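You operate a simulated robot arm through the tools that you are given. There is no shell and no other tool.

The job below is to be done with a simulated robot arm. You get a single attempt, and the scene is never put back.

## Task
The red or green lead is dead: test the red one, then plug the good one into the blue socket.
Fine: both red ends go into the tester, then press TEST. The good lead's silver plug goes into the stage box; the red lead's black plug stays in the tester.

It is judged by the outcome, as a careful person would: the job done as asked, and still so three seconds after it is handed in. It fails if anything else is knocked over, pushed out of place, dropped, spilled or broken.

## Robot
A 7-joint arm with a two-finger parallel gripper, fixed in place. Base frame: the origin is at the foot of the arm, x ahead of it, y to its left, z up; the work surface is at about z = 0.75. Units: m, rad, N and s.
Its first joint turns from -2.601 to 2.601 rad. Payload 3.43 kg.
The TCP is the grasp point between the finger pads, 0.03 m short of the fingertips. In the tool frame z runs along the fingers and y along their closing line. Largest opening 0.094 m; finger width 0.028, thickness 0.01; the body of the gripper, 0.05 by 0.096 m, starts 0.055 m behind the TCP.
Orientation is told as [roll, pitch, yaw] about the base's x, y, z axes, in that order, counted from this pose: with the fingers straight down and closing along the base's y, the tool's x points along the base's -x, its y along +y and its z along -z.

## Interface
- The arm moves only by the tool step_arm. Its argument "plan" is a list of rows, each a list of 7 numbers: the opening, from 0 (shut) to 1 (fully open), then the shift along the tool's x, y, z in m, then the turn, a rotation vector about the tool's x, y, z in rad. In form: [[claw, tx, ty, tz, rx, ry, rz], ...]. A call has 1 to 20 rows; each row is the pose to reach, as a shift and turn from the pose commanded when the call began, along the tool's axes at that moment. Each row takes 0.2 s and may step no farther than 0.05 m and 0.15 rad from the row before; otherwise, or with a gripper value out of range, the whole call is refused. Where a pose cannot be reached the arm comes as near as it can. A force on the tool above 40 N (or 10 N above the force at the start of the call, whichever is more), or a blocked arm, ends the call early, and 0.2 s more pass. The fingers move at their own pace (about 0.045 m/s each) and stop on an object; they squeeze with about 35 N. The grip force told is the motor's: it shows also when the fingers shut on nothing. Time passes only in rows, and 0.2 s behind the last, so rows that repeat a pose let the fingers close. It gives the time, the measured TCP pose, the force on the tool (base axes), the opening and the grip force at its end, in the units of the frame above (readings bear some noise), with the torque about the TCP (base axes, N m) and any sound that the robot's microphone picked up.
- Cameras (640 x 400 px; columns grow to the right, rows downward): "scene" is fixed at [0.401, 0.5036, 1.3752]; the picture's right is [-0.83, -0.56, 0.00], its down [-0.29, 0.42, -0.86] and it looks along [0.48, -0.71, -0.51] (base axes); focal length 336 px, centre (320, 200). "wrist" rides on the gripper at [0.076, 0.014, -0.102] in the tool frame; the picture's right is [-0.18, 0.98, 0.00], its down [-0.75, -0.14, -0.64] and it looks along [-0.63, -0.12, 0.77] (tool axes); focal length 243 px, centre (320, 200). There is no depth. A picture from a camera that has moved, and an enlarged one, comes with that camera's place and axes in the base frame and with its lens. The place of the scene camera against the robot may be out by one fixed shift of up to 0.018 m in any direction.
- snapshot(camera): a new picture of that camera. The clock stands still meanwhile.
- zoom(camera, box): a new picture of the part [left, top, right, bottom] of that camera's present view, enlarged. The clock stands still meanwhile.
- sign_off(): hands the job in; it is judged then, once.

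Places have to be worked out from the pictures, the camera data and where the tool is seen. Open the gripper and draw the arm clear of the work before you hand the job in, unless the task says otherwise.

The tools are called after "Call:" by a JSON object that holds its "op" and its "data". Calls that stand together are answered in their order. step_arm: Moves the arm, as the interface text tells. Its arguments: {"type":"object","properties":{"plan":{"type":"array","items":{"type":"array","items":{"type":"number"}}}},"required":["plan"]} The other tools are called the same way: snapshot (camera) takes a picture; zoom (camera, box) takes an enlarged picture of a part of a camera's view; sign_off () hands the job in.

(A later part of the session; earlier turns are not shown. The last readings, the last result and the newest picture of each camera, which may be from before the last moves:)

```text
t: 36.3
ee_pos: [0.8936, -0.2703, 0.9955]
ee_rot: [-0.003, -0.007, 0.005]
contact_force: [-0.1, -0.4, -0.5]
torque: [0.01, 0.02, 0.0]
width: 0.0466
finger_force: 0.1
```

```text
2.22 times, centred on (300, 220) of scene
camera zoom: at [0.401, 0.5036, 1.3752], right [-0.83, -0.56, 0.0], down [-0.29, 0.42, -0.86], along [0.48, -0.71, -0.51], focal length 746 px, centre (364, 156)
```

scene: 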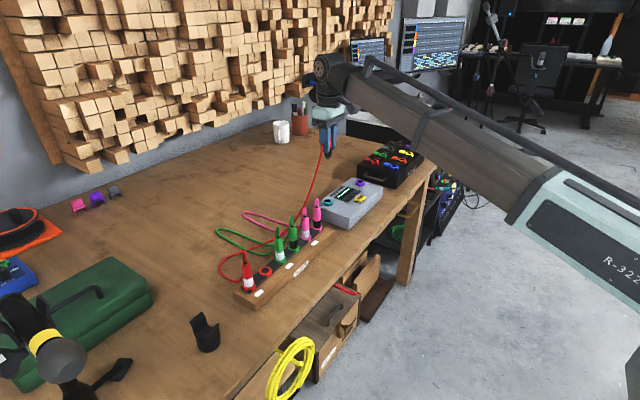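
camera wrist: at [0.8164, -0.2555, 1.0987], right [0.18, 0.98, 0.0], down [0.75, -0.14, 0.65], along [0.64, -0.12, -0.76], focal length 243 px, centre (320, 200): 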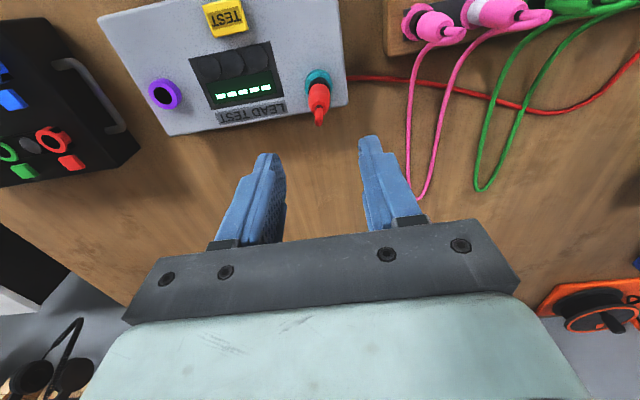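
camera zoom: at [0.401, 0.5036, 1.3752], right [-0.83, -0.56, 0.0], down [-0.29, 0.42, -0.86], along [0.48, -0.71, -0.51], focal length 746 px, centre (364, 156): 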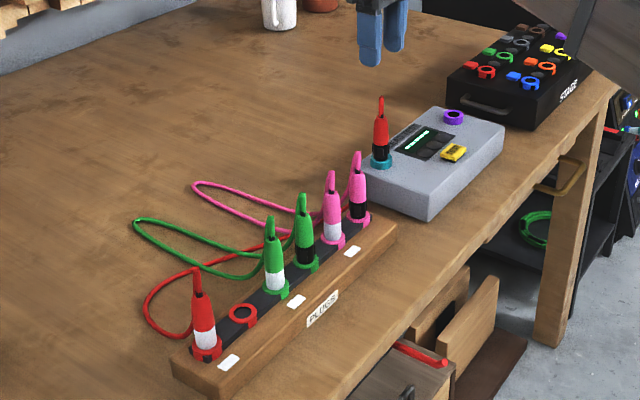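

The black plug stands upright in teal. Now I go back to the rack to the red silver plug, expected near (0.857, 0.120).

Call:
{"op": "step_arm", "data": {"plan": [[0.5, 0.002, 0.02, 0, 0, 0, 0], [0.5, 0.004, 0.04, 0, 0, 0, 0], [0.5, 0.006, 0.06, 0, 0, 0, 0], [0.5, 0.008, 0.08, 0, 0, 0, 0], [0.5, 0.01, 0.1, 0, 0, 0, 0], [0.5, 0.012, 0.12, 0, 0, 0, 0], [0.5, 0.014, 0.14, 0, 0, 0, 0], [0.5, 0.016, 0.16, 0, 0, 0, 0], [0.5, 0.018, 0.18, 0, 0, 0, 0], [0.5, 0.02, 0.2, 0, 0, 0, 0], [0.5, 0.022, 0.22, 0, 0, 0, 0], [0.5, 0.024, 0.24, 0, 0, 0, 0], [0.5, 0.026, 0.26, 0, 0, 0, 0], [0.5, 0.028, 0.28, 0, 0, 0, 0], [0.5, 0.03, 0.3, 0, 0, 0, 0], [0.5, 0.032, 0.325, 0, 0, 0, 0], [0.5, 0.034, 0.35, 0, 0, 0, 0], [0.5, 0.036, 0.375, 0.01, 0, 0, 0], [0.5, 0.036, 0.39, 0.025, 0, 0, 0], [0.5, 0.036, 0.39, 0.045, 0, 0, 0]]}}

Call:
{"op": "snapshot", "data": {"camera": "wrist"}}

Call:
{"op": "zoom", "data": {"camera": "wrist", "box": [260, 60, 380, 160]}}

```text
t: 40.5
ee_pos: [0.8561, 0.1201, 0.9475]
ee_rot: [-0.004, -0.006, 0.006]
contact_force: [0.1, 0.6, 0.1]
torque: [0.0, 0.0, 0.0]
width: 0.0472
finger_force: 0.0
```

```text
taken
camera wrist: at [0.7784, 0.1343, 1.0509], right [0.18, 0.98, 0.0], down [0.75, -0.14, 0.65], along [0.64, -0.12, -0.76], focal length 243 px, centre (320, 200)
```

wrist: 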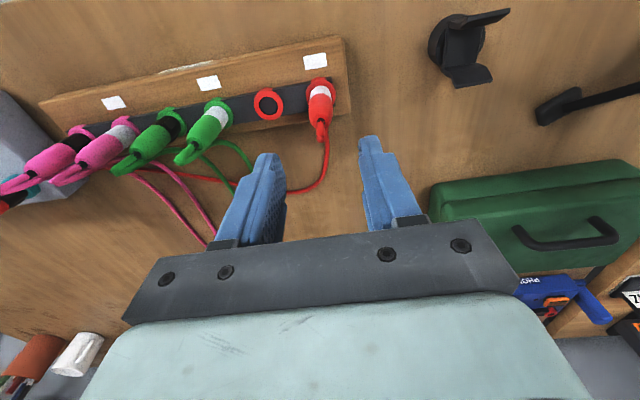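

```text
4.00 times, centred on (320, 110) of wrist
camera zoom: at [0.7784, 0.1343, 1.0509], right [0.18, 0.98, 0.0], down [0.75, -0.14, 0.65], along [0.64, -0.12, -0.76], focal length 970 px, centre (320, 560)
```

zoom: 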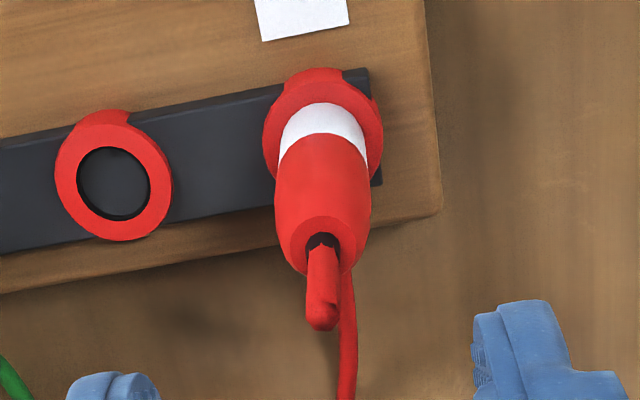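

The red silver plug is on the finger axis to within 1 mm. I nudge +x about 1.8 mm so the plug axis meets the TCP, descend to z≈0.8365 and close.

Call:
{"op": "step_arm", "data": {"plan": [[0.5, -0.0018, 0.0006, 0.015, 0, 0, 0], [0.5, -0.0018, 0.0006, 0.03, 0, 0, 0], [0.5, -0.0018, 0.0006, 0.045, 0, 0, 0], [0.5, -0.0018, 0.0006, 0.06, 0, 0, 0], [0.5, -0.0018, 0.0006, 0.075, 0, 0, 0], [0.5, -0.0018, 0.0006, 0.085, 0, 0, 0], [0.5, -0.0018, 0.0006, 0.095, 0, 0, 0], [0.5, -0.0018, 0.0006, 0.105, 0, 0, 0], [0.5, -0.0018, 0.0006, 0.111, 0, 0, 0], [0.5, -0.0018, 0.0006, 0.111, 0, 0, 0]]}}

Call:
{"op": "snapshot", "data": {"camera": "wrist"}}

```text
t: 42.7
ee_pos: [0.8591, 0.1202, 0.8371]
ee_rot: [-0.003, -0.007, 0.005]
contact_force: [1.6, -0.6, -0.1]
torque: [-0.02, -0.04, 0.0]
width: 0.0469
finger_force: 0.0
```

```text
taken
camera wrist: at [0.7819, 0.1348, 0.9402], right [0.18, 0.98, 0.0], down [0.75, -0.14, 0.65], along [0.64, -0.12, -0.76], focal length 243 px, centre (320, 200)
```

wrist: 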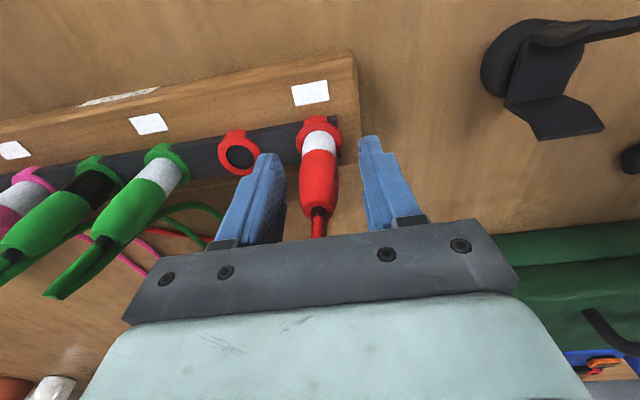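

It is centred between the fingers, so I close and then lift slowly.

Call:
{"op": "step_arm", "data": {"plan": [[0.3, 0, 0, 0, 0, 0, 0], [0.1, 0, 0, 0, 0, 0, 0], [0, 0, 0, 0, 0, 0, 0], [0, 0, 0, 0, 0, 0, 0], [0, 0, 0, 0, 0, 0, 0]]}}

Call:
{"op": "step_arm", "data": {"plan": [[0, 0, 0, -0.004, 0, 0, 0], [0, 0, 0, -0.008, 0, 0, 0], [0, 0, 0, -0.014, 0, 0, 0], [0, 0, 0, -0.022, 0, 0, 0], [0, 0, 0, -0.032, 0, 0, 0], [0, 0, 0, -0.044, 0, 0, 0], [0, 0, 0, -0.06, 0, 0, 0], [0, 0, 0, -0.08, 0, 0, 0], [0, 0, 0, -0.1, 0, 0, 0], [0, 0, 0, -0.1, 0, 0, 0]]}}

Call:
{"op": "zoom", "data": {"camera": "wrist", "box": [260, 70, 380, 250]}}

Call:
{"op": "zoom", "data": {"camera": "scene", "box": [180, 130, 420, 310]}}

```text
t: 43.9
ee_pos: [0.8602, 0.1201, 0.8372]
ee_rot: [-0.002, -0.007, 0.003]
contact_force: [0.2, -0.1, 0.3]
torque: [0.0, -0.03, -0.01]
width: 0.0202
finger_force: 35.2
```

```text
t: 46.1
ee_pos: [0.8571, 0.1196, 0.9372]
ee_rot: [-0.004, -0.006, 0.006]
contact_force: [0.8, -0.1, -0.4]
torque: [0.0, -0.02, 0.01]
width: 0.0201
finger_force: 35.4
```

```text
2.22 times, centred on (320, 160) of wrist
camera zoom: at [0.78, 0.1343, 1.0404], right [0.18, 0.98, 0.0], down [0.75, -0.14, 0.65], along [0.64, -0.12, -0.76], focal length 539 px, centre (320, 289)
```

zoom: 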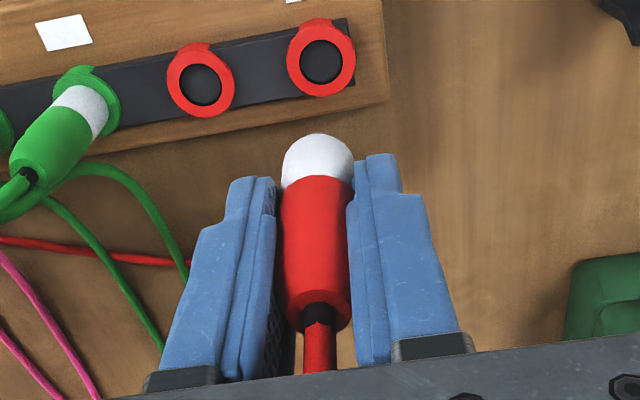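

```text
2.22 times, centred on (300, 220) of scene
camera zoom: at [0.401, 0.5036, 1.3752], right [-0.83, -0.56, 0.0], down [-0.29, 0.42, -0.86], along [0.48, -0.71, -0.51], focal length 746 px, centre (364, 156)
```

zoom: 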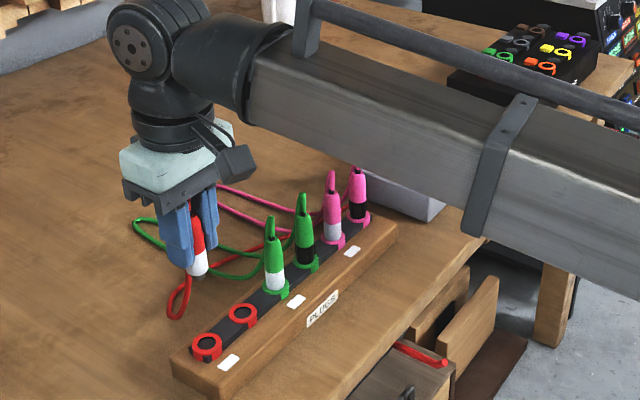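

The silver plug is out cleanly. I carry it high along the +x side of the rack, so the cable trails clear of the other plugs, and on toward the purple socket.

Call:
{"op": "step_arm", "data": {"plan": [[0, -0.005, 0, -0.03, 0, 0, 0], [0, -0.015, 0, -0.06, 0, 0, 0], [0, -0.03, 0, -0.085, 0, 0, 0], [0, -0.045, -0.01, -0.1, 0, 0, 0], [0, -0.06, -0.03, -0.105, 0, 0, 0], [0, -0.07, -0.05, -0.105, 0, 0, 0], [0, -0.075, -0.07, -0.105, 0, 0, 0], [0, -0.075, -0.09, -0.105, 0, 0, 0], [0, -0.075, -0.11, -0.105, 0, 0, 0], [0, -0.075, -0.13, -0.105, 0, 0, 0], [0, -0.075, -0.15, -0.105, 0, 0, 0], [0, -0.075, -0.17, -0.105, 0, 0, 0], [0, -0.075, -0.19, -0.105, 0, 0, 0], [0, -0.075, -0.21, -0.105, 0, 0, 0], [0, -0.075, -0.23, -0.105, 0, 0, 0], [0, -0.075, -0.25, -0.105, 0, 0, 0], [0, -0.072, -0.27, -0.105, 0, 0, 0], [0, -0.07, -0.29, -0.105, 0, 0, 0], [0, -0.066, -0.31, -0.105, 0, 0, 0], [0, -0.062, -0.33, -0.105, 0, 0, 0]]}}

Call:
{"op": "snapshot", "data": {"camera": "scene"}}

Call:
{"op": "snapshot", "data": {"camera": "wrist"}}

```text
t: 50.3
ee_pos: [0.92, -0.2083, 1.0459]
ee_rot: [-0.002, -0.006, 0.004]
contact_force: [0.5, 0.0, -0.9]
torque: [0.02, 0.01, -0.01]
width: 0.0206
finger_force: 35.0
```

```text
taken
```

scene: 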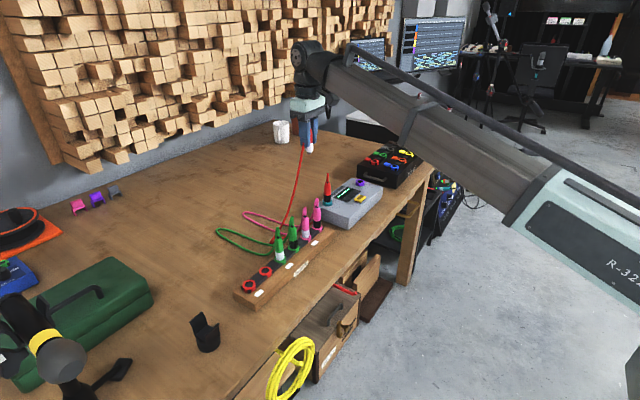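

```text
taken
camera wrist: at [0.8419, -0.1951, 1.1471], right [0.18, 0.98, 0.0], down [0.75, -0.14, 0.65], along [0.64, -0.12, -0.76], focal length 243 px, centre (320, 200)
```

wrist: 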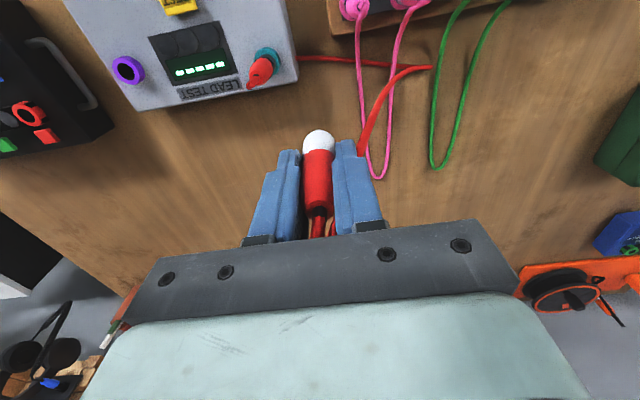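

All clear, with the cable trailing freely behind. I continue to above the purple socket at about (0.872, -0.4475).

Call:
{"op": "step_arm", "data": {"plan": [[0, 0.003, -0.02, 0, 0, 0, 0], [0, 0.007, -0.04, 0, 0, 0, 0], [0, 0.011, -0.06, 0, 0, 0, 0], [0, 0.015, -0.08, 0, 0, 0, 0], [0, 0.019, -0.1, 0, 0, 0, 0], [0, 0.023, -0.12, 0, 0, 0, 0], [0, 0.027, -0.14, 0, 0, 0, 0], [0, 0.031, -0.16, 0, 0, 0, 0], [0, 0.035, -0.18, 0, 0, 0, 0], [0, 0.04, -0.2, 0, 0, 0, 0], [0, 0.044, -0.22, 0.01, 0, 0, 0], [0, 0.048, -0.235, 0.025, 0, 0, 0], [0, 0.048, -0.239, 0.045, 0, 0, 0], [0, 0.048, -0.239, 0.065, 0, 0, 0], [0, 0.048, -0.239, 0.085, 0, 0, 0], [0, 0.048, -0.239, 0.091, 0, 0, 0], [0, 0.048, -0.239, 0.091, 0, 0, 0]]}}

Call:
{"op": "zoom", "data": {"camera": "wrist", "box": [260, 70, 380, 250]}}

Call:
{"op": "zoom", "data": {"camera": "scene", "box": [240, 110, 420, 250]}}

```text
t: 53.9
ee_pos: [0.8748, -0.4481, 0.9542]
ee_rot: [-0.003, -0.007, 0.005]
contact_force: [0.5, -0.5, -0.5]
torque: [0.01, -0.02, -0.01]
width: 0.0203
finger_force: 35.4
```

```text
2.22 times, centred on (320, 160) of wrist
camera zoom: at [0.7973, -0.4348, 1.0567], right [0.18, 0.98, 0.0], down [0.75, -0.14, 0.65], along [0.64, -0.12, -0.76], focal length 539 px, centre (320, 289)
```

zoom: 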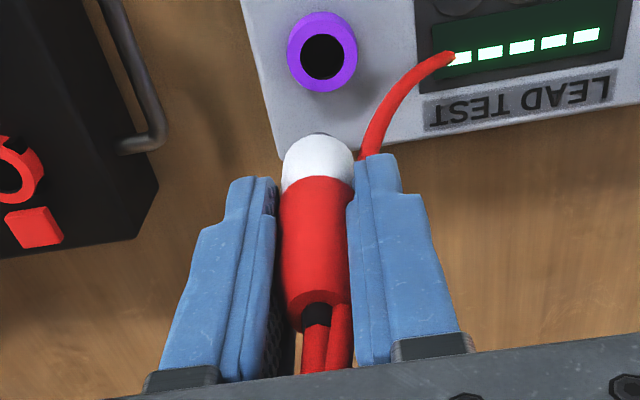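

```text
2.86 times, centred on (330, 180) of scene
camera zoom: at [0.401, 0.5036, 1.3752], right [-0.83, -0.56, 0.0], down [-0.29, 0.42, -0.86], along [0.48, -0.71, -0.51], focal length 960 px, centre (291, 257)
```

zoom: 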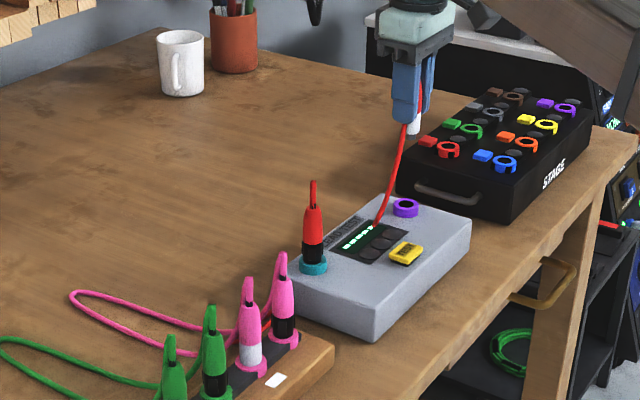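

The purple ring appears 5 px high, so I shift about 2 mm toward -x and 0.7 mm toward +y, then descend slowly to just short of seated.

Call:
{"op": "step_arm", "data": {"plan": [[0, 0.0022, 0.0007, 0.01, 0, 0, 0], [0, 0.0022, 0.0007, 0.025, 0, 0, 0], [0, 0.0022, 0.0007, 0.04, 0, 0, 0], [0, 0.0022, 0.0007, 0.055, 0, 0, 0], [0, 0.0022, 0.0007, 0.068, 0, 0, 0], [0, 0.0022, 0.0007, 0.076, 0, 0, 0], [0, 0.0022, 0.0007, 0.082, 0, 0, 0], [0, 0.0022, 0.0007, 0.082, 0, 0, 0]]}}

Call:
{"op": "zoom", "data": {"camera": "wrist", "box": [280, 80, 360, 160]}}

Call:
{"op": "zoom", "data": {"camera": "scene", "box": [340, 160, 380, 200]}}

```text
t: 55.7
ee_pos: [0.8725, -0.4488, 0.8717]
ee_rot: [-0.004, -0.006, 0.005]
contact_force: [0.2, -0.1, -1.0]
torque: [-0.01, 0.01, -0.01]
width: 0.0203
finger_force: 35.2
```

```text
5.00 times, centred on (320, 120) of wrist
camera zoom: at [0.7958, -0.434, 0.9737], right [0.18, 0.98, 0.0], down [0.75, -0.14, 0.65], along [0.64, -0.12, -0.76], focal length 1213 px, centre (320, 600)
```

zoom: 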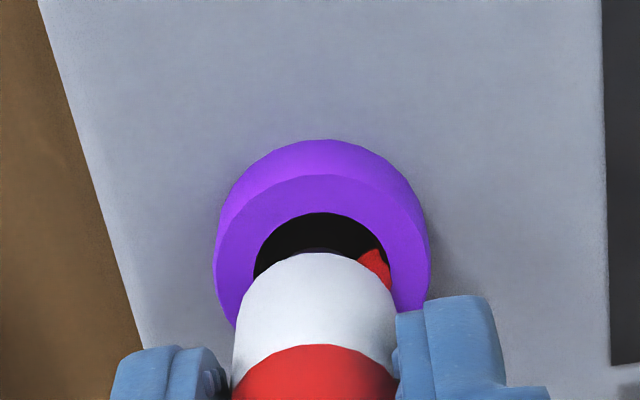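

```text
10.00 times, centred on (360, 180) of scene
camera zoom: at [0.401, 0.5036, 1.3752], right [-0.83, -0.56, 0.0], down [-0.29, 0.42, -0.86], along [0.48, -0.71, -0.51], focal length 3359 px, centre (-80, 400)
```

zoom: 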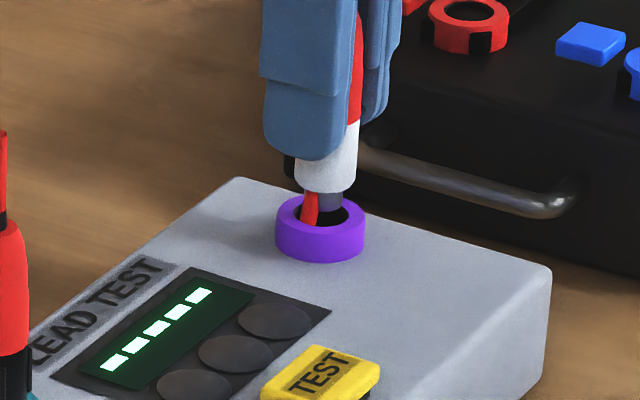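

The shell looks about 1 mm toward -y of the hole centre, so I shift +0.8 mm in y and keep going down in small steps.

Call:
{"op": "step_arm", "data": {"plan": [[0, 0, 0.0008, 0.002, 0, 0, 0], [0, 0, 0.0008, 0.005, 0, 0, 0], [0, 0, 0.0008, 0.008, 0, 0, 0], [0, 0, 0.0008, 0.011, 0, 0, 0], [0, 0, 0.0008, 0.013, 0, 0, 0], [0, 0, 0.0008, 0.013, 0, 0, 0]]}}

Call:
{"op": "zoom", "data": {"camera": "wrist", "box": [280, 80, 360, 160]}}

Call:
{"op": "zoom", "data": {"camera": "scene", "box": [340, 160, 380, 200]}}

```text
t: 57.1
ee_pos: [0.874, -0.4483, 0.8595]
ee_rot: [-0.004, -0.006, 0.004]
contact_force: [0.8, 0.3, 0.2]
torque: [-0.01, 0.01, 0.01]
width: 0.0203
finger_force: 35.1
```

```text
5.00 times, centred on (320, 120) of wrist
camera zoom: at [0.7961, -0.4336, 0.9612], right [0.18, 0.98, 0.0], down [0.75, -0.14, 0.65], along [0.64, -0.12, -0.76], focal length 1213 px, centre (320, 600)
```

zoom: 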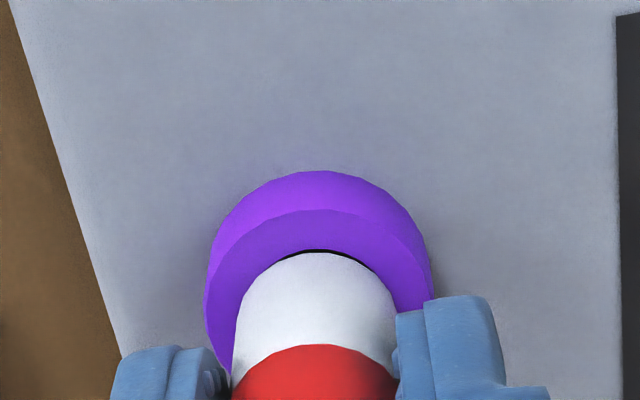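

```text
10.00 times, centred on (360, 180) of scene
camera zoom: at [0.401, 0.5036, 1.3752], right [-0.83, -0.56, 0.0], down [-0.29, 0.42, -0.86], along [0.48, -0.71, -0.51], focal length 3359 px, centre (-80, 400)
```

zoom: 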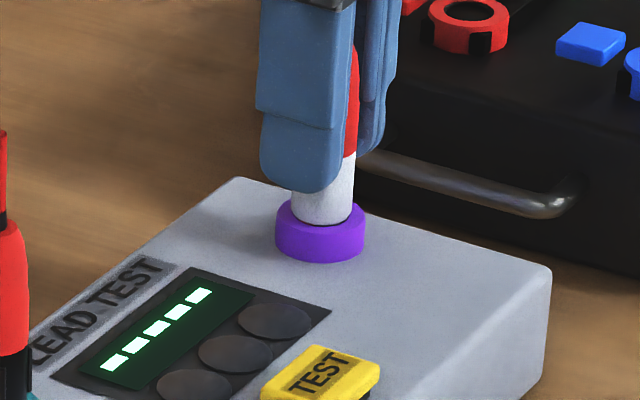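

It is entering cleanly with no side force. I press the last few millimetres until it bottoms.

Call:
{"op": "step_arm", "data": {"plan": [[0, 0, 0, 0.002, 0, 0, 0], [0, 0, 0, 0.004, 0, 0, 0], [0, 0, 0, 0.0055, 0, 0, 0], [0, 0, 0, 0.0065, 0, 0, 0], [0, 0, 0, 0.0065, 0, 0, 0]]}}

Call:
{"op": "zoom", "data": {"camera": "scene", "box": [340, 160, 380, 200]}}

```text
t: 58.3
ee_pos: [0.8721, -0.4476, 0.8529]
ee_rot: [-0.004, -0.007, 0.005]
contact_force: [4.9, -1.7, 31.0]
torque: [0.1, -0.06, -0.01]
width: 0.0202
finger_force: 35.2
```

```text
10.00 times, centred on (360, 180) of scene
camera zoom: at [0.401, 0.5036, 1.3752], right [-0.83, -0.56, 0.0], down [-0.29, 0.42, -0.86], along [0.48, -0.71, -0.51], focal length 3359 px, centre (-80, 400)
```

zoom: 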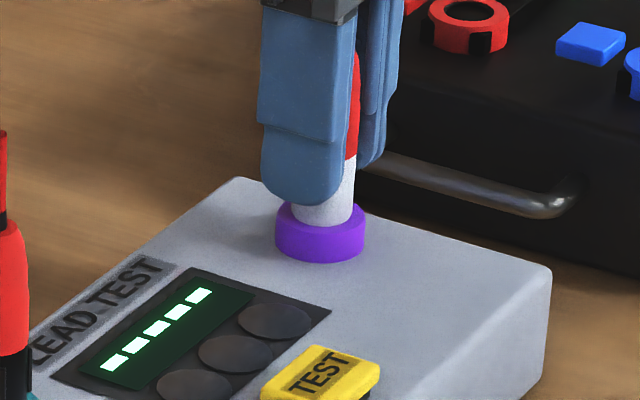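

It bottomed at 31 N at z≈0.853, so it is seated. I unload, open, and rise straight up.

Call:
{"op": "step_arm", "data": {"plan": [[0, 0, 0, -0.002, 0, 0, 0], [0.25, 0, 0, -0.002, 0, 0, 0], [0.45, 0, 0, -0.002, 0, 0, 0], [0.45, 0, 0, -0.002, 0, 0, 0], [0.45, 0, 0, -0.002, 0, 0, 0], [0.45, 0, 0, -0.012, 0, 0, 0], [0.45, 0, 0, -0.027, 0, 0, 0], [0.45, 0, 0, -0.047, 0, 0, 0], [0.45, 0, 0, -0.067, 0, 0, 0], [0.45, 0, 0, -0.092, 0, 0, 0], [0.45, 0, 0, -0.117, 0, 0, 0], [0.45, 0, 0, -0.14, 0, 0, 0]]}}

Call:
{"op": "snapshot", "data": {"camera": "wrist"}}

Call:
{"op": "zoom", "data": {"camera": "scene", "box": [240, 110, 420, 250]}}

```text
t: 60.9
ee_pos: [0.8708, -0.4491, 0.9902]
ee_rot: [-0.003, -0.007, 0.005]
contact_force: [-0.8, -0.8, -1.0]
torque: [0.03, -0.03, 0.03]
width: 0.0424
finger_force: 0.0
```

```text
taken
camera wrist: at [0.7941, -0.4349, 1.0939], right [0.18, 0.98, 0.0], down [0.75, -0.14, 0.65], along [0.64, -0.12, -0.76], focal length 243 px, centre (320, 200)
```

wrist: 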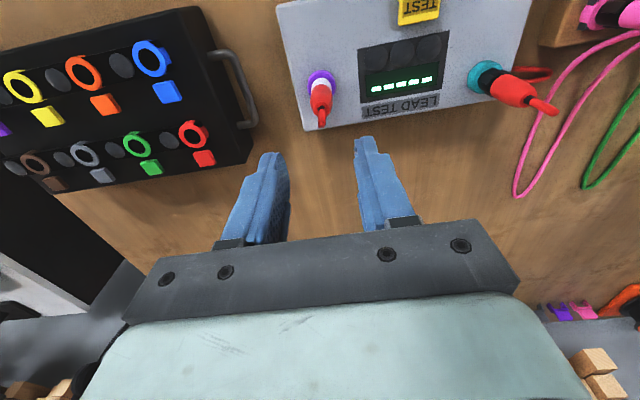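

```text
2.86 times, centred on (330, 180) of scene
camera zoom: at [0.401, 0.5036, 1.3752], right [-0.83, -0.56, 0.0], down [-0.29, 0.42, -0.86], along [0.48, -0.71, -0.51], focal length 960 px, centre (291, 257)
```

zoom: 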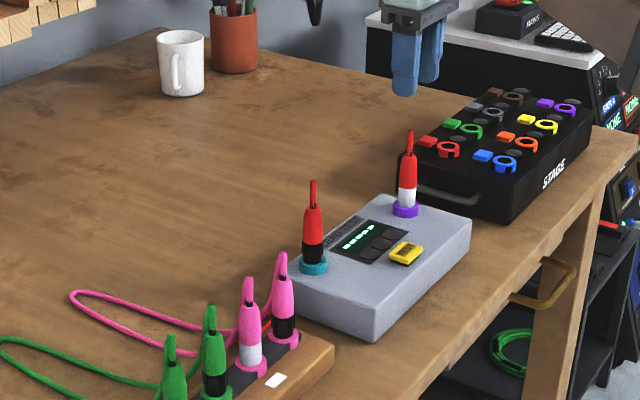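

Both red ends stand upright in the tester. Next is TEST at about (0.821, -0.349): I shut the fingers and move above it.

Call:
{"op": "step_arm", "data": {"plan": [[0.3, 0.008, 0.016, 0, 0, 0, 0], [0.1, 0.016, 0.032, 0, 0, 0, 0], [0, 0.024, 0.048, 0, 0, 0, 0], [0, 0.032, 0.064, 0, 0, 0, 0], [0, 0.04, 0.08, 0, 0, 0, 0], [0, 0.05, 0.1, 0, 0, 0, 0], [0, 0.05, 0.1, 0.02, 0, 0, 0], [0, 0.05, 0.1, 0.04, 0, 0, 0], [0, 0.05, 0.1, 0.06, 0, 0, 0], [0, 0.05, 0.1, 0.08, 0, 0, 0], [0, 0.05, 0.1, 0.1, 0, 0, 0], [0, 0.05, 0.1, 0.1, 0, 0, 0]]}}

Call:
{"op": "zoom", "data": {"camera": "wrist", "box": [240, 60, 400, 240]}}

Call:
{"op": "zoom", "data": {"camera": "scene", "box": [310, 130, 410, 230]}}

```text
t: 63.5
ee_pos: [0.8248, -0.3473, 0.8909]
ee_rot: [-0.004, -0.007, 0.005]
contact_force: [0.1, 0.2, 1.0]
torque: [-0.01, -0.04, -0.03]
width: 0.0002
finger_force: 32.6
```

```text
2.22 times, centred on (320, 150) of wrist
camera zoom: at [0.7462, -0.3332, 0.9932], right [0.18, 0.98, 0.0], down [0.75, -0.14, 0.65], along [0.64, -0.12, -0.76], focal length 539 px, centre (320, 311)
```

zoom: 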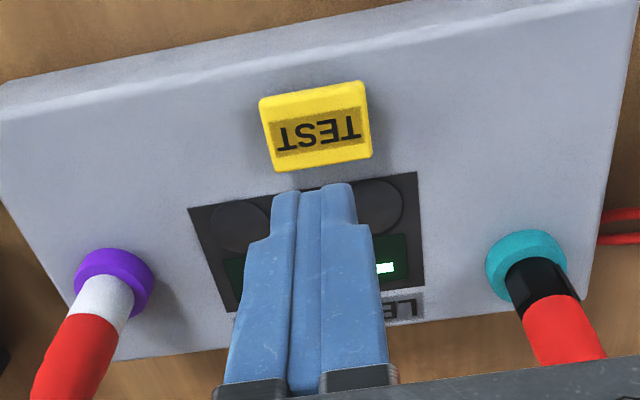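

```text
4.00 times, centred on (360, 180) of scene
camera zoom: at [0.401, 0.5036, 1.3752], right [-0.83, -0.56, 0.0], down [-0.29, 0.42, -0.86], along [0.48, -0.71, -0.51], focal length 1344 px, centre (160, 280)
```

zoom: 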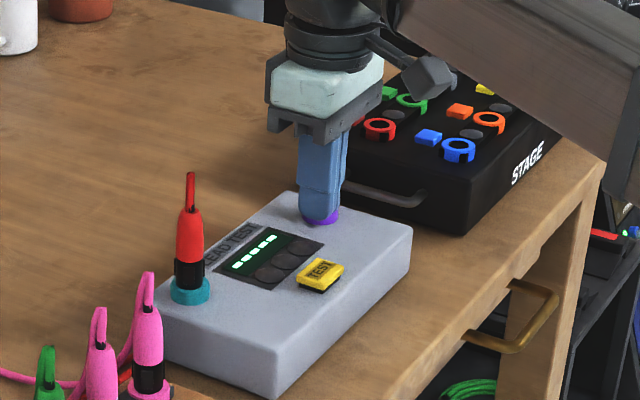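

The button centre works out at (0.820, -0.348), so I shift 4.5 mm toward -x and press down slowly, letting the force readings show the travel.

Call:
{"op": "step_arm", "data": {"plan": [[0, 0.0045, -0.0008, 0.01, 0, 0, 0], [0, 0.0045, -0.0008, 0.022, 0, 0, 0], [0, 0.0045, -0.0008, 0.034, 0, 0, 0], [0, 0.0045, -0.0008, 0.042, 0, 0, 0], [0, 0.0045, -0.0008, 0.046, 0, 0, 0], [0, 0.0045, -0.0008, 0.05, 0, 0, 0], [0, 0.0045, -0.0008, 0.053, 0, 0, 0], [0, 0.0045, -0.0008, 0.055, 0, 0, 0]]}}

Call:
{"op": "zoom", "data": {"camera": "scene", "box": [330, 160, 390, 220]}}

```text
t: 65.3
ee_pos: [0.8199, -0.3487, 0.8379]
ee_rot: [-0.004, -0.007, 0.005]
contact_force: [-0.7, -1.3, 5.5]
torque: [-0.05, 0.04, 0.02]
width: 0.0
finger_force: 32.9
heard: click
```

```text
6.67 times, centred on (360, 190) of scene
camera zoom: at [0.401, 0.5036, 1.3752], right [-0.83, -0.56, 0.0], down [-0.29, 0.42, -0.86], along [0.48, -0.71, -0.51], focal length 2239 px, centre (53, 267)
```

zoom: 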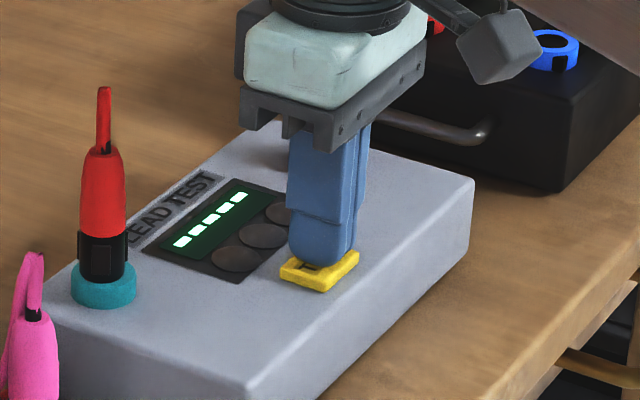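

A click was heard, so I wait a moment without moving and look at the tester's lamps and display.

Call:
{"op": "step_arm", "data": {"plan": [[0, 0, 0, 0, 0, 0, 0], [0, 0, 0, 0, 0, 0, 0], [0, 0, 0, 0, 0, 0, 0]]}}

Call:
{"op": "zoom", "data": {"camera": "scene", "box": [330, 160, 390, 220]}}

Call:
{"op": "snapshot", "data": {"camera": "wrist"}}

```text
t: 66.1
ee_pos: [0.8185, -0.349, 0.8369]
ee_rot: [-0.003, -0.007, 0.005]
contact_force: [-0.1, -2.6, 6.7]
torque: [-0.06, 0.03, 0.03]
width: 0.0
finger_force: 33.5
```

```text
6.67 times, centred on (360, 190) of scene
camera zoom: at [0.401, 0.5036, 1.3752], right [-0.83, -0.56, 0.0], down [-0.29, 0.42, -0.86], along [0.48, -0.71, -0.51], focal length 2239 px, centre (53, 267)
```

zoom: 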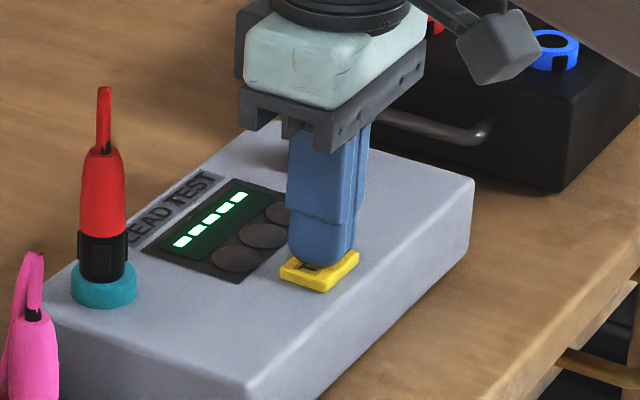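

```text
taken
camera wrist: at [0.741, -0.3344, 0.9398], right [0.18, 0.98, 0.0], down [0.75, -0.14, 0.65], along [0.64, -0.12, -0.76], focal length 243 px, centre (320, 200)
```

wrist: 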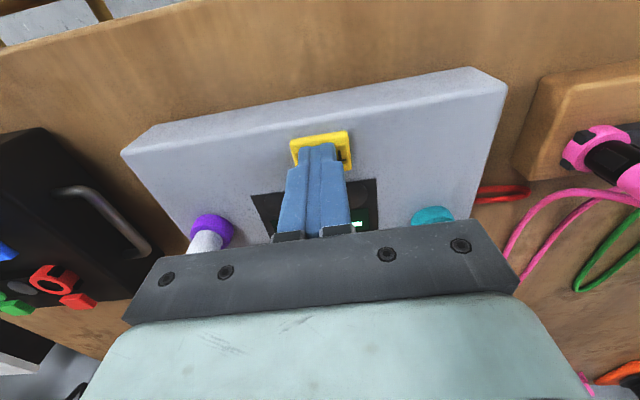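

The display still shows dashes and one lamp is hidden by the fingers. I release the button and lift away to read the whole panel.

Call:
{"op": "step_arm", "data": {"plan": [[0, 0, 0, -0.01, 0, 0, 0], [0, 0, 0, -0.025, 0, 0, 0], [0, 0.01, 0, -0.045, 0, 0, 0], [0, 0.025, 0, -0.065, 0, 0, 0], [0, 0.04, 0, -0.09, 0, 0, 0]]}}

Call:
{"op": "zoom", "data": {"camera": "scene", "box": [320, 150, 390, 220]}}

Call:
{"op": "snapshot", "data": {"camera": "wrist"}}

```text
t: 67.3
ee_pos: [0.7761, -0.3496, 0.9262]
ee_rot: [-0.004, -0.007, 0.004]
contact_force: [0.5, -0.4, 0.6]
torque: [-0.02, 0.01, 0.01]
width: 0.0
finger_force: 32.6
```

```text
5.71 times, centred on (355, 185) of scene
camera zoom: at [0.401, 0.5036, 1.3752], right [-0.83, -0.56, 0.0], down [-0.29, 0.42, -0.86], along [0.48, -0.71, -0.51], focal length 1920 px, centre (120, 286)
```

zoom: 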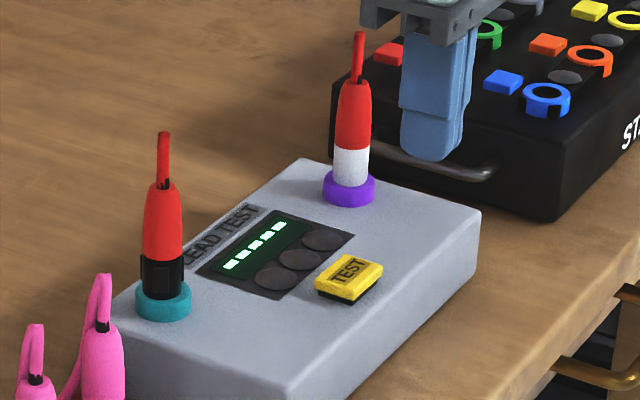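

```text
taken
camera wrist: at [0.6994, -0.3354, 1.0298], right [0.18, 0.98, 0.0], down [0.75, -0.14, 0.65], along [0.64, -0.12, -0.76], focal length 243 px, centre (320, 200)
```

wrist: 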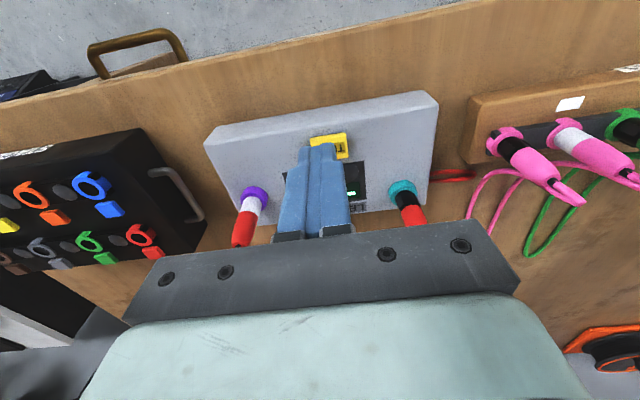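

Call:
{"op": "zoom", "data": {"camera": "scene", "box": [340, 170, 370, 200]}}

Call:
{"op": "zoom", "data": {"camera": "scene", "box": [325, 150, 375, 210]}}

```text
13.33 times, centred on (355, 185) of scene
camera zoom: at [0.401, 0.5036, 1.3752], right [-0.83, -0.56, 0.0], down [-0.29, 0.42, -0.86], along [0.48, -0.71, -0.51], focal length 4479 px, centre (-147, 400)
```

zoom: 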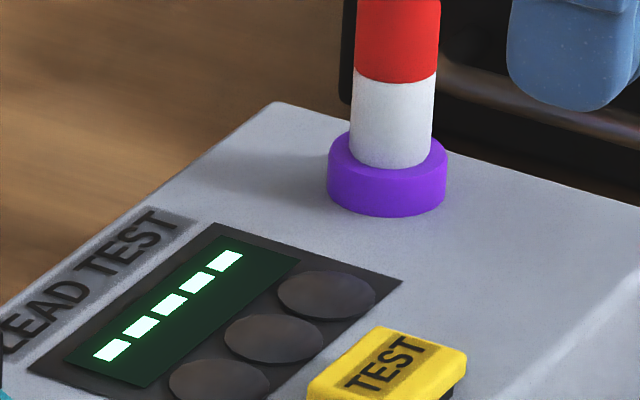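

```text
6.67 times, centred on (350, 180) of scene
camera zoom: at [0.401, 0.5036, 1.3752], right [-0.83, -0.56, 0.0], down [-0.29, 0.42, -0.86], along [0.48, -0.71, -0.51], focal length 2239 px, centre (120, 333)
```

zoom: 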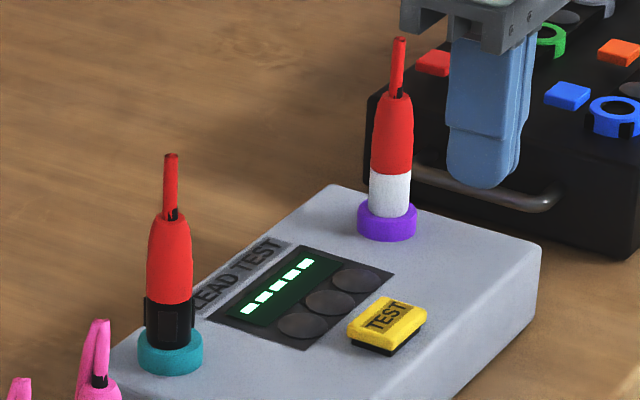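

The display still shows only dashes and dark lamps, so either the test has not registered or a plug is not fully home. I compare the seating depth of the tester plugs with the racked pink plugs at high zoom.

Call:
{"op": "zoom", "data": {"camera": "scene", "box": [300, 195, 325, 245]}}

Call:
{"op": "zoom", "data": {"camera": "scene", "box": [320, 165, 345, 215]}}

Call:
{"op": "zoom", "data": {"camera": "scene", "box": [350, 145, 375, 195]}}

```text
8.00 times, centred on (312, 220) of scene
camera zoom: at [0.401, 0.5036, 1.3752], right [-0.83, -0.56, 0.0], down [-0.29, 0.42, -0.86], along [0.48, -0.71, -0.51], focal length 2687 px, centre (380, 40)
```

zoom: 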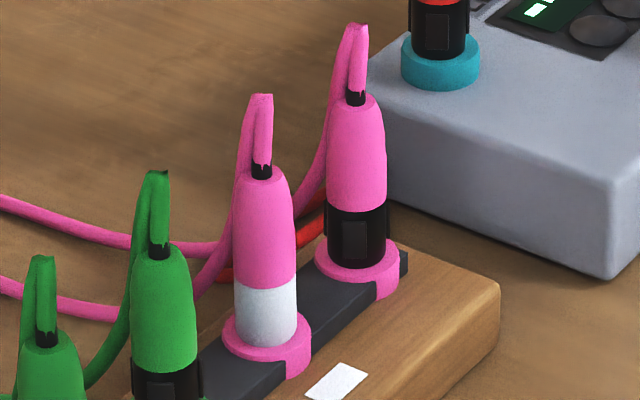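

```text
8.00 times, centred on (332, 190) of scene
camera zoom: at [0.401, 0.5036, 1.3752], right [-0.83, -0.56, 0.0], down [-0.29, 0.42, -0.86], along [0.48, -0.71, -0.51], focal length 2687 px, centre (220, 280)
```

zoom: 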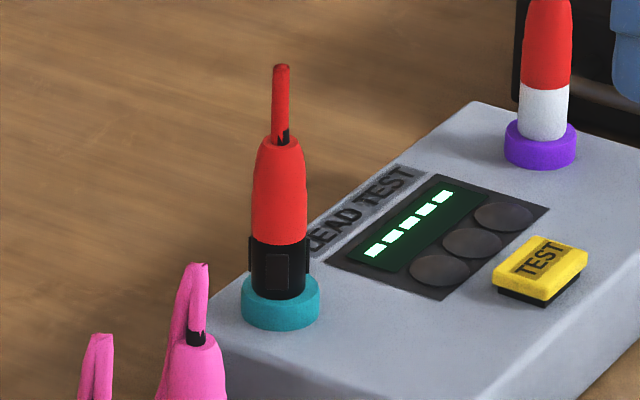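

```text
8.00 times, centred on (362, 170) of scene
camera zoom: at [0.401, 0.5036, 1.3752], right [-0.83, -0.56, 0.0], down [-0.29, 0.42, -0.86], along [0.48, -0.71, -0.51], focal length 2687 px, centre (-20, 440)
```

zoom: 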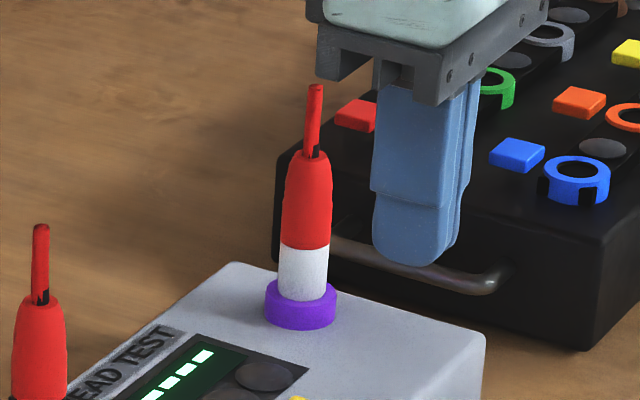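

The tester plugs stand perhaps 2–4 mm prouder than the racked ones, so they may not be fully home. I go back to the silver plug, regrip it and push it down further.

Call:
{"op": "step_arm", "data": {"plan": [[0.2, 0, 0, -0.02, 0, 0, 0], [0.45, 0, 0, -0.04, 0, 0, 0], [0.45, 0, -0.01, -0.06, 0, 0, 0], [0.45, -0.016, -0.026, -0.06, 0, 0, 0], [0.45, -0.032, -0.042, -0.06, 0, 0, 0], [0.45, -0.048, -0.058, -0.06, 0, 0, 0], [0.45, -0.064, -0.074, -0.06, 0, 0, 0], [0.45, -0.08, -0.09, -0.06, 0, 0, 0], [0.45, -0.096, -0.099, -0.06, 0, 0, 0], [0.45, -0.096, -0.099, -0.055, 0, 0, 0], [0.45, -0.096, -0.099, -0.055, 0, 0, 0]]}}

Call:
{"op": "zoom", "data": {"camera": "wrist", "box": [240, 60, 400, 240]}}

Call:
{"op": "zoom", "data": {"camera": "scene", "box": [325, 150, 375, 210]}}

```text
t: 69.7
ee_pos: [0.8746, -0.4477, 0.9834]
ee_rot: [-0.003, -0.006, 0.006]
contact_force: [-0.5, 0.1, 0.1]
torque: [0.03, 0.01, 0.0]
width: 0.0422
finger_force: 0.0
```

```text
2.22 times, centred on (320, 150) of wrist
camera zoom: at [0.7969, -0.4335, 1.0862], right [0.18, 0.98, 0.0], down [0.75, -0.14, 0.65], along [0.64, -0.12, -0.76], focal length 539 px, centre (320, 311)
```

zoom: 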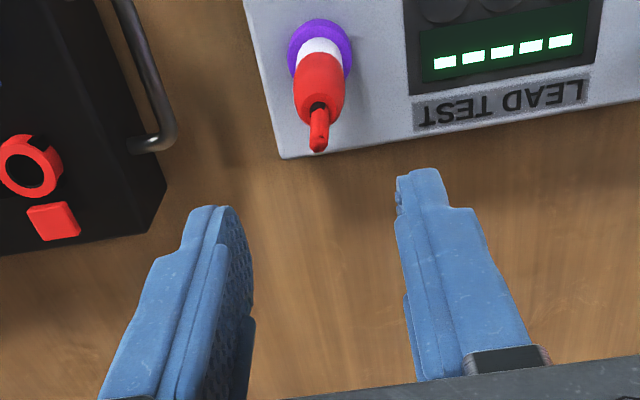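

```text
6.67 times, centred on (350, 180) of scene
camera zoom: at [0.401, 0.5036, 1.3752], right [-0.83, -0.56, 0.0], down [-0.29, 0.42, -0.86], along [0.48, -0.71, -0.51], focal length 2239 px, centre (120, 333)
```

zoom: 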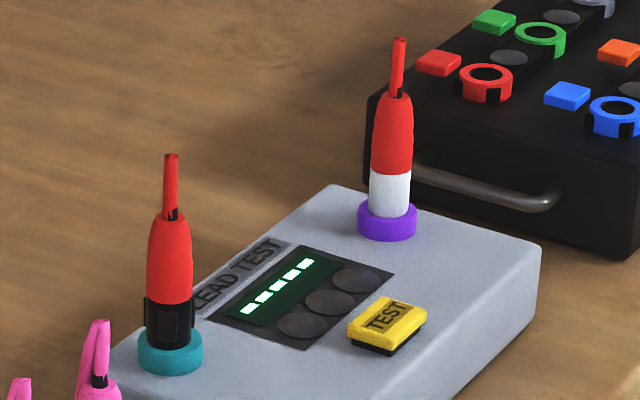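

The plug is still on the finger axis. I descend to the same grip height, close, and then push down gradually.

Call:
{"op": "step_arm", "data": {"plan": [[0.45, 0.001, 0, 0.02, 0, 0, 0], [0.45, 0.001, 0, 0.04, 0, 0, 0], [0.45, 0.001, 0, 0.06, 0, 0, 0], [0.45, 0.001, 0, 0.08, 0, 0, 0], [0.45, 0.001, 0, 0.1, 0, 0, 0], [0.45, 0.001, 0, 0.115, 0, 0, 0], [0.45, 0.001, 0, 0.127, 0, 0, 0], [0.45, 0.001, 0, 0.129, 0, 0, 0], [0.2, 0.001, 0, 0.129, 0, 0, 0], [0, 0.001, 0, 0.129, 0, 0, 0], [0, 0.001, 0, 0.129, 0, 0, 0], [0, 0.001, 0, 0.129, 0, 0, 0]]}}

Call:
{"op": "step_arm", "data": {"plan": [[0, 0, 0, 0.0015, 0, 0, 0], [0, 0, 0, 0.003, 0, 0, 0], [0, 0, 0, 0.0045, 0, 0, 0], [0, 0, 0, 0.006, 0, 0, 0]]}}

Call:
{"op": "zoom", "data": {"camera": "scene", "box": [350, 155, 375, 195]}}

```text
t: 72.3
ee_pos: [0.872, -0.4485, 0.8527]
ee_rot: [-0.003, -0.007, 0.006]
contact_force: [0.0, 0.5, 0.0]
torque: [-0.03, 0.0, 0.0]
width: 0.0203
finger_force: 34.7
```

```text
t: 73.3
ee_pos: [0.8723, -0.4485, 0.8474]
ee_rot: [-0.005, -0.009, 0.003]
contact_force: [2.2, -5.1, 31.2]
torque: [-0.07, 0.0, -0.02]
width: 0.0205
finger_force: 35.4
```

```text
10.00 times, centred on (362, 175) of scene
camera zoom: at [0.401, 0.5036, 1.3752], right [-0.83, -0.56, 0.0], down [-0.29, 0.42, -0.86], along [0.48, -0.71, -0.51], focal length 3359 px, centre (-105, 450)
```

zoom: 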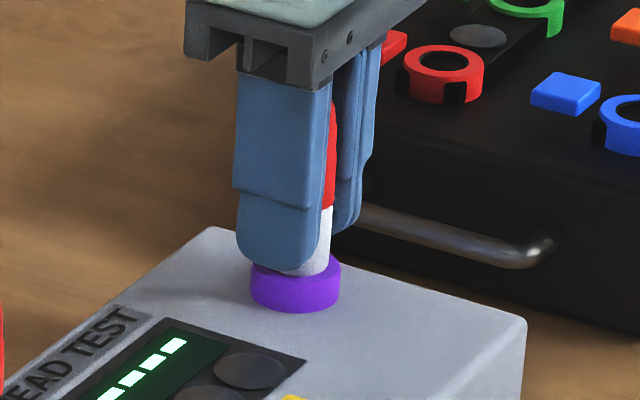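

The extra 5 mm was only the grip slipping, since the visible silver band has not shrunk. Correcting for distance and angle, both plugs sit as deep as in the rack, so I let go and press TEST again, deeper and longer.

Call:
{"op": "step_arm", "data": {"plan": [[0, 0, 0, -0.001, 0, 0, 0], [0.25, 0, 0, -0.001, 0, 0, 0], [0.45, 0, 0, -0.001, 0, 0, 0], [0.45, 0, 0, -0.001, 0, 0, 0], [0.45, 0, 0, -0.001, 0, 0, 0], [0.45, 0, 0, -0.015, 0, 0, 0], [0.45, 0, 0, -0.035, 0, 0, 0], [0.45, 0, 0, -0.06, 0, 0, 0], [0.45, 0, 0, -0.09, 0, 0, 0], [0.45, 0, 0, -0.12, 0, 0, 0], [0.3, 0.01, 0.02, -0.13, 0, 0, 0], [0.1, 0.02, 0.04, -0.13, 0, 0, 0], [0, 0.03, 0.06, -0.13, 0, 0, 0], [0, 0.042, 0.08, -0.13, 0, 0, 0], [0, 0.053, 0.1, -0.13, 0, 0, 0], [0, 0.053, 0.1, -0.11, 0, 0, 0], [0, 0.053, 0.1, -0.08, 0, 0, 0], [0, 0.053, 0.1, -0.05, 0, 0, 0], [0, 0.053, 0.1, -0.03, 0, 0, 0], [0, 0.053, 0.1, -0.03, 0, 0, 0]]}}

Call:
{"op": "zoom", "data": {"camera": "wrist", "box": [240, 60, 400, 240]}}

Call:
{"op": "zoom", "data": {"camera": "scene", "box": [320, 150, 390, 220]}}

```text
t: 77.5
ee_pos: [0.8198, -0.348, 0.877]
ee_rot: [-0.003, -0.007, 0.005]
contact_force: [-0.3, -0.3, 1.1]
torque: [-0.04, -0.04, -0.01]
width: 0.0
finger_force: 33.1
```

```text
2.22 times, centred on (320, 150) of wrist
camera zoom: at [0.7425, -0.3337, 0.9786], right [0.18, 0.98, 0.0], down [0.75, -0.14, 0.65], along [0.64, -0.12, -0.76], focal length 539 px, centre (320, 311)
```

zoom: 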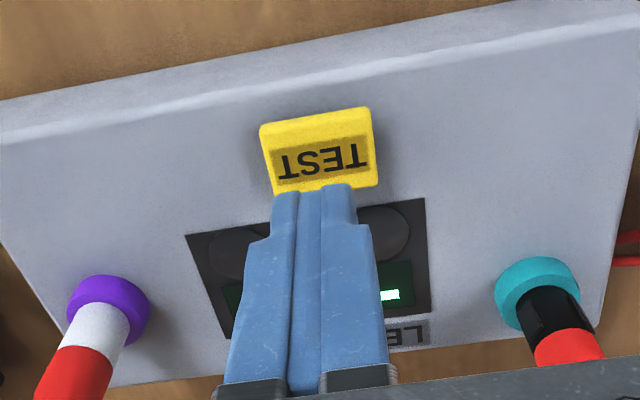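

```text
5.71 times, centred on (355, 185) of scene
camera zoom: at [0.401, 0.5036, 1.3752], right [-0.83, -0.56, 0.0], down [-0.29, 0.42, -0.86], along [0.48, -0.71, -0.51], focal length 1920 px, centre (120, 286)
```

zoom: 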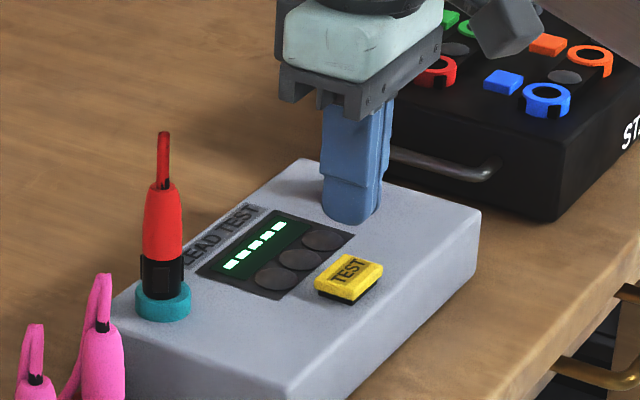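

I press slowly and keep going a few millimetres deeper than before, then hold.

Call:
{"op": "step_arm", "data": {"plan": [[0, 0, 0, 0.012, 0, 0, 0], [0, 0, 0, 0.024, 0, 0, 0], [0, 0, 0, 0.032, 0, 0, 0], [0, 0, 0, 0.037, 0, 0, 0], [0, 0, 0, 0.04, 0, 0, 0], [0, 0, 0, 0.042, 0, 0, 0], [0, 0, 0, 0.044, 0, 0, 0], [0, 0, 0, 0.045, 0, 0, 0], [0, 0, 0, 0.045, 0, 0, 0], [0, 0, 0, 0.045, 0, 0, 0], [0, 0, 0, 0.045, 0, 0, 0]]}}

Call:
{"op": "zoom", "data": {"camera": "scene", "box": [320, 150, 390, 220]}}

```text
t: 79.9
ee_pos: [0.8206, -0.3493, 0.8312]
ee_rot: [-0.003, -0.009, 0.006]
contact_force: [3.6, -6.8, 21.6]
torque: [-0.15, 0.08, 0.06]
width: 0.0002
finger_force: 33.0
heard: click
```

```text
5.71 times, centred on (355, 185) of scene
camera zoom: at [0.401, 0.5036, 1.3752], right [-0.83, -0.56, 0.0], down [-0.29, 0.42, -0.86], along [0.48, -0.71, -0.51], focal length 1920 px, centre (120, 286)
```

zoom: 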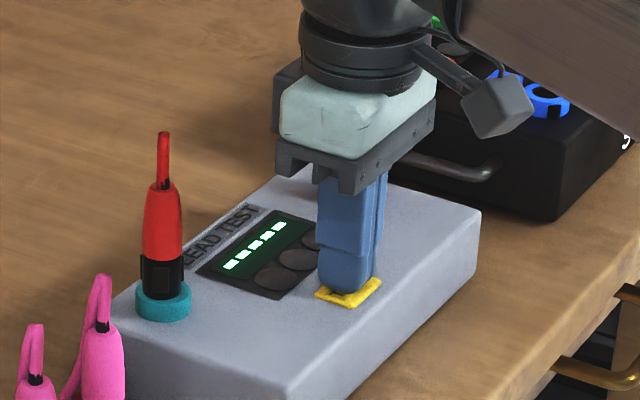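

The button clicked again with 22 N, yet the panel still shows dashes. I lift off a little and look right away.

Call:
{"op": "step_arm", "data": {"plan": [[0, 0, 0, -0.01, 0, 0, 0], [0, 0, 0, -0.03, 0, 0, 0]]}}

Call:
{"op": "zoom", "data": {"camera": "scene", "box": [320, 150, 390, 220]}}

Call:
{"op": "step_arm", "data": {"plan": [[0, 0, 0, -0.02, 0, 0, 0], [0, 0.02, 0, -0.05, 0, 0, 0], [0, 0.045, 0, -0.08, 0, 0, 0], [0, 0.045, 0, -0.08, 0, 0, 0], [0, 0.045, 0, -0.08, 0, 0, 0], [0, 0.045, 0, -0.08, 0, 0, 0]]}}

Call:
{"op": "zoom", "data": {"camera": "scene", "box": [320, 150, 390, 220]}}

Call:
{"op": "snapshot", "data": {"camera": "wrist"}}

```text
t: 80.5
ee_pos: [0.8188, -0.3471, 0.861]
ee_rot: [-0.001, -0.004, 0.005]
contact_force: [-0.6, -0.4, 0.1]
torque: [0.0, 0.02, 0.02]
width: 0.0
finger_force: 33.0
```

```text
5.71 times, centred on (355, 185) of scene
camera zoom: at [0.401, 0.5036, 1.3752], right [-0.83, -0.56, 0.0], down [-0.29, 0.42, -0.86], along [0.48, -0.71, -0.51], focal length 1920 px, centre (120, 286)
```

zoom: 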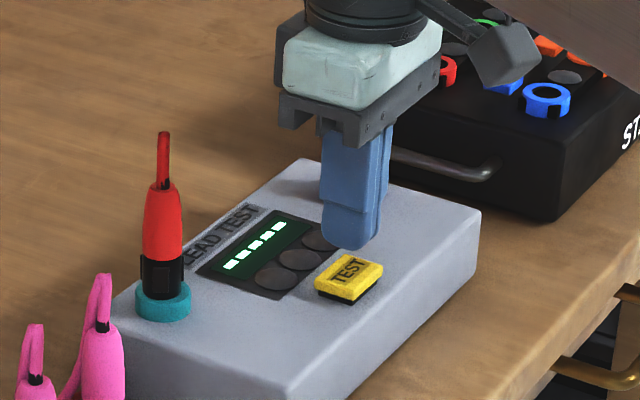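

```text
t: 81.9
ee_pos: [0.7728, -0.3452, 0.9408]
ee_rot: [-0.005, -0.007, 0.004]
contact_force: [0.3, -0.4, 0.0]
torque: [-0.02, -0.01, -0.01]
width: 0.0001
finger_force: 32.8
```

```text
5.71 times, centred on (355, 185) of scene
camera zoom: at [0.401, 0.5036, 1.3752], right [-0.83, -0.56, 0.0], down [-0.29, 0.42, -0.86], along [0.48, -0.71, -0.51], focal length 1920 px, centre (120, 286)
```

zoom: 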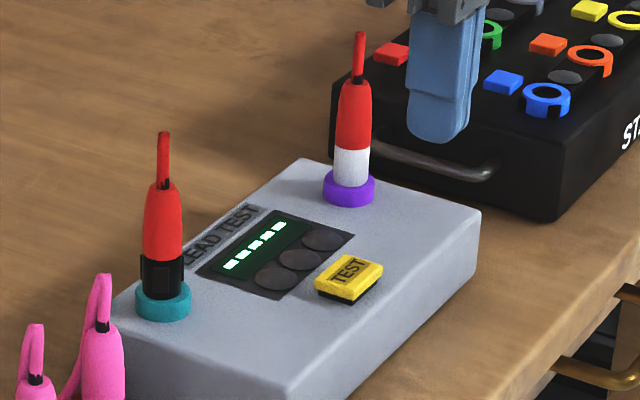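

```text
taken
camera wrist: at [0.695, -0.3322, 1.0434], right [0.18, 0.98, 0.0], down [0.75, -0.14, 0.65], along [0.64, -0.12, -0.76], focal length 243 px, centre (320, 200)
```

wrist: 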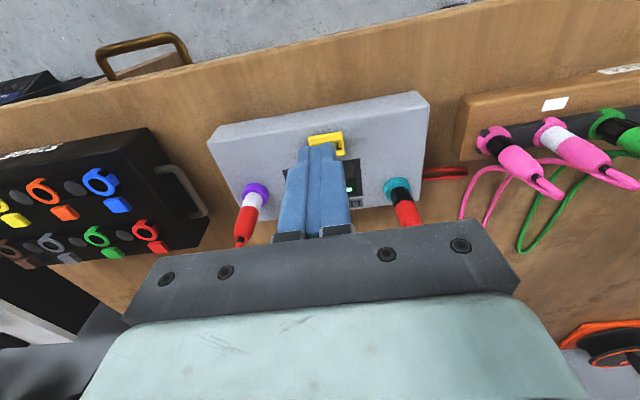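

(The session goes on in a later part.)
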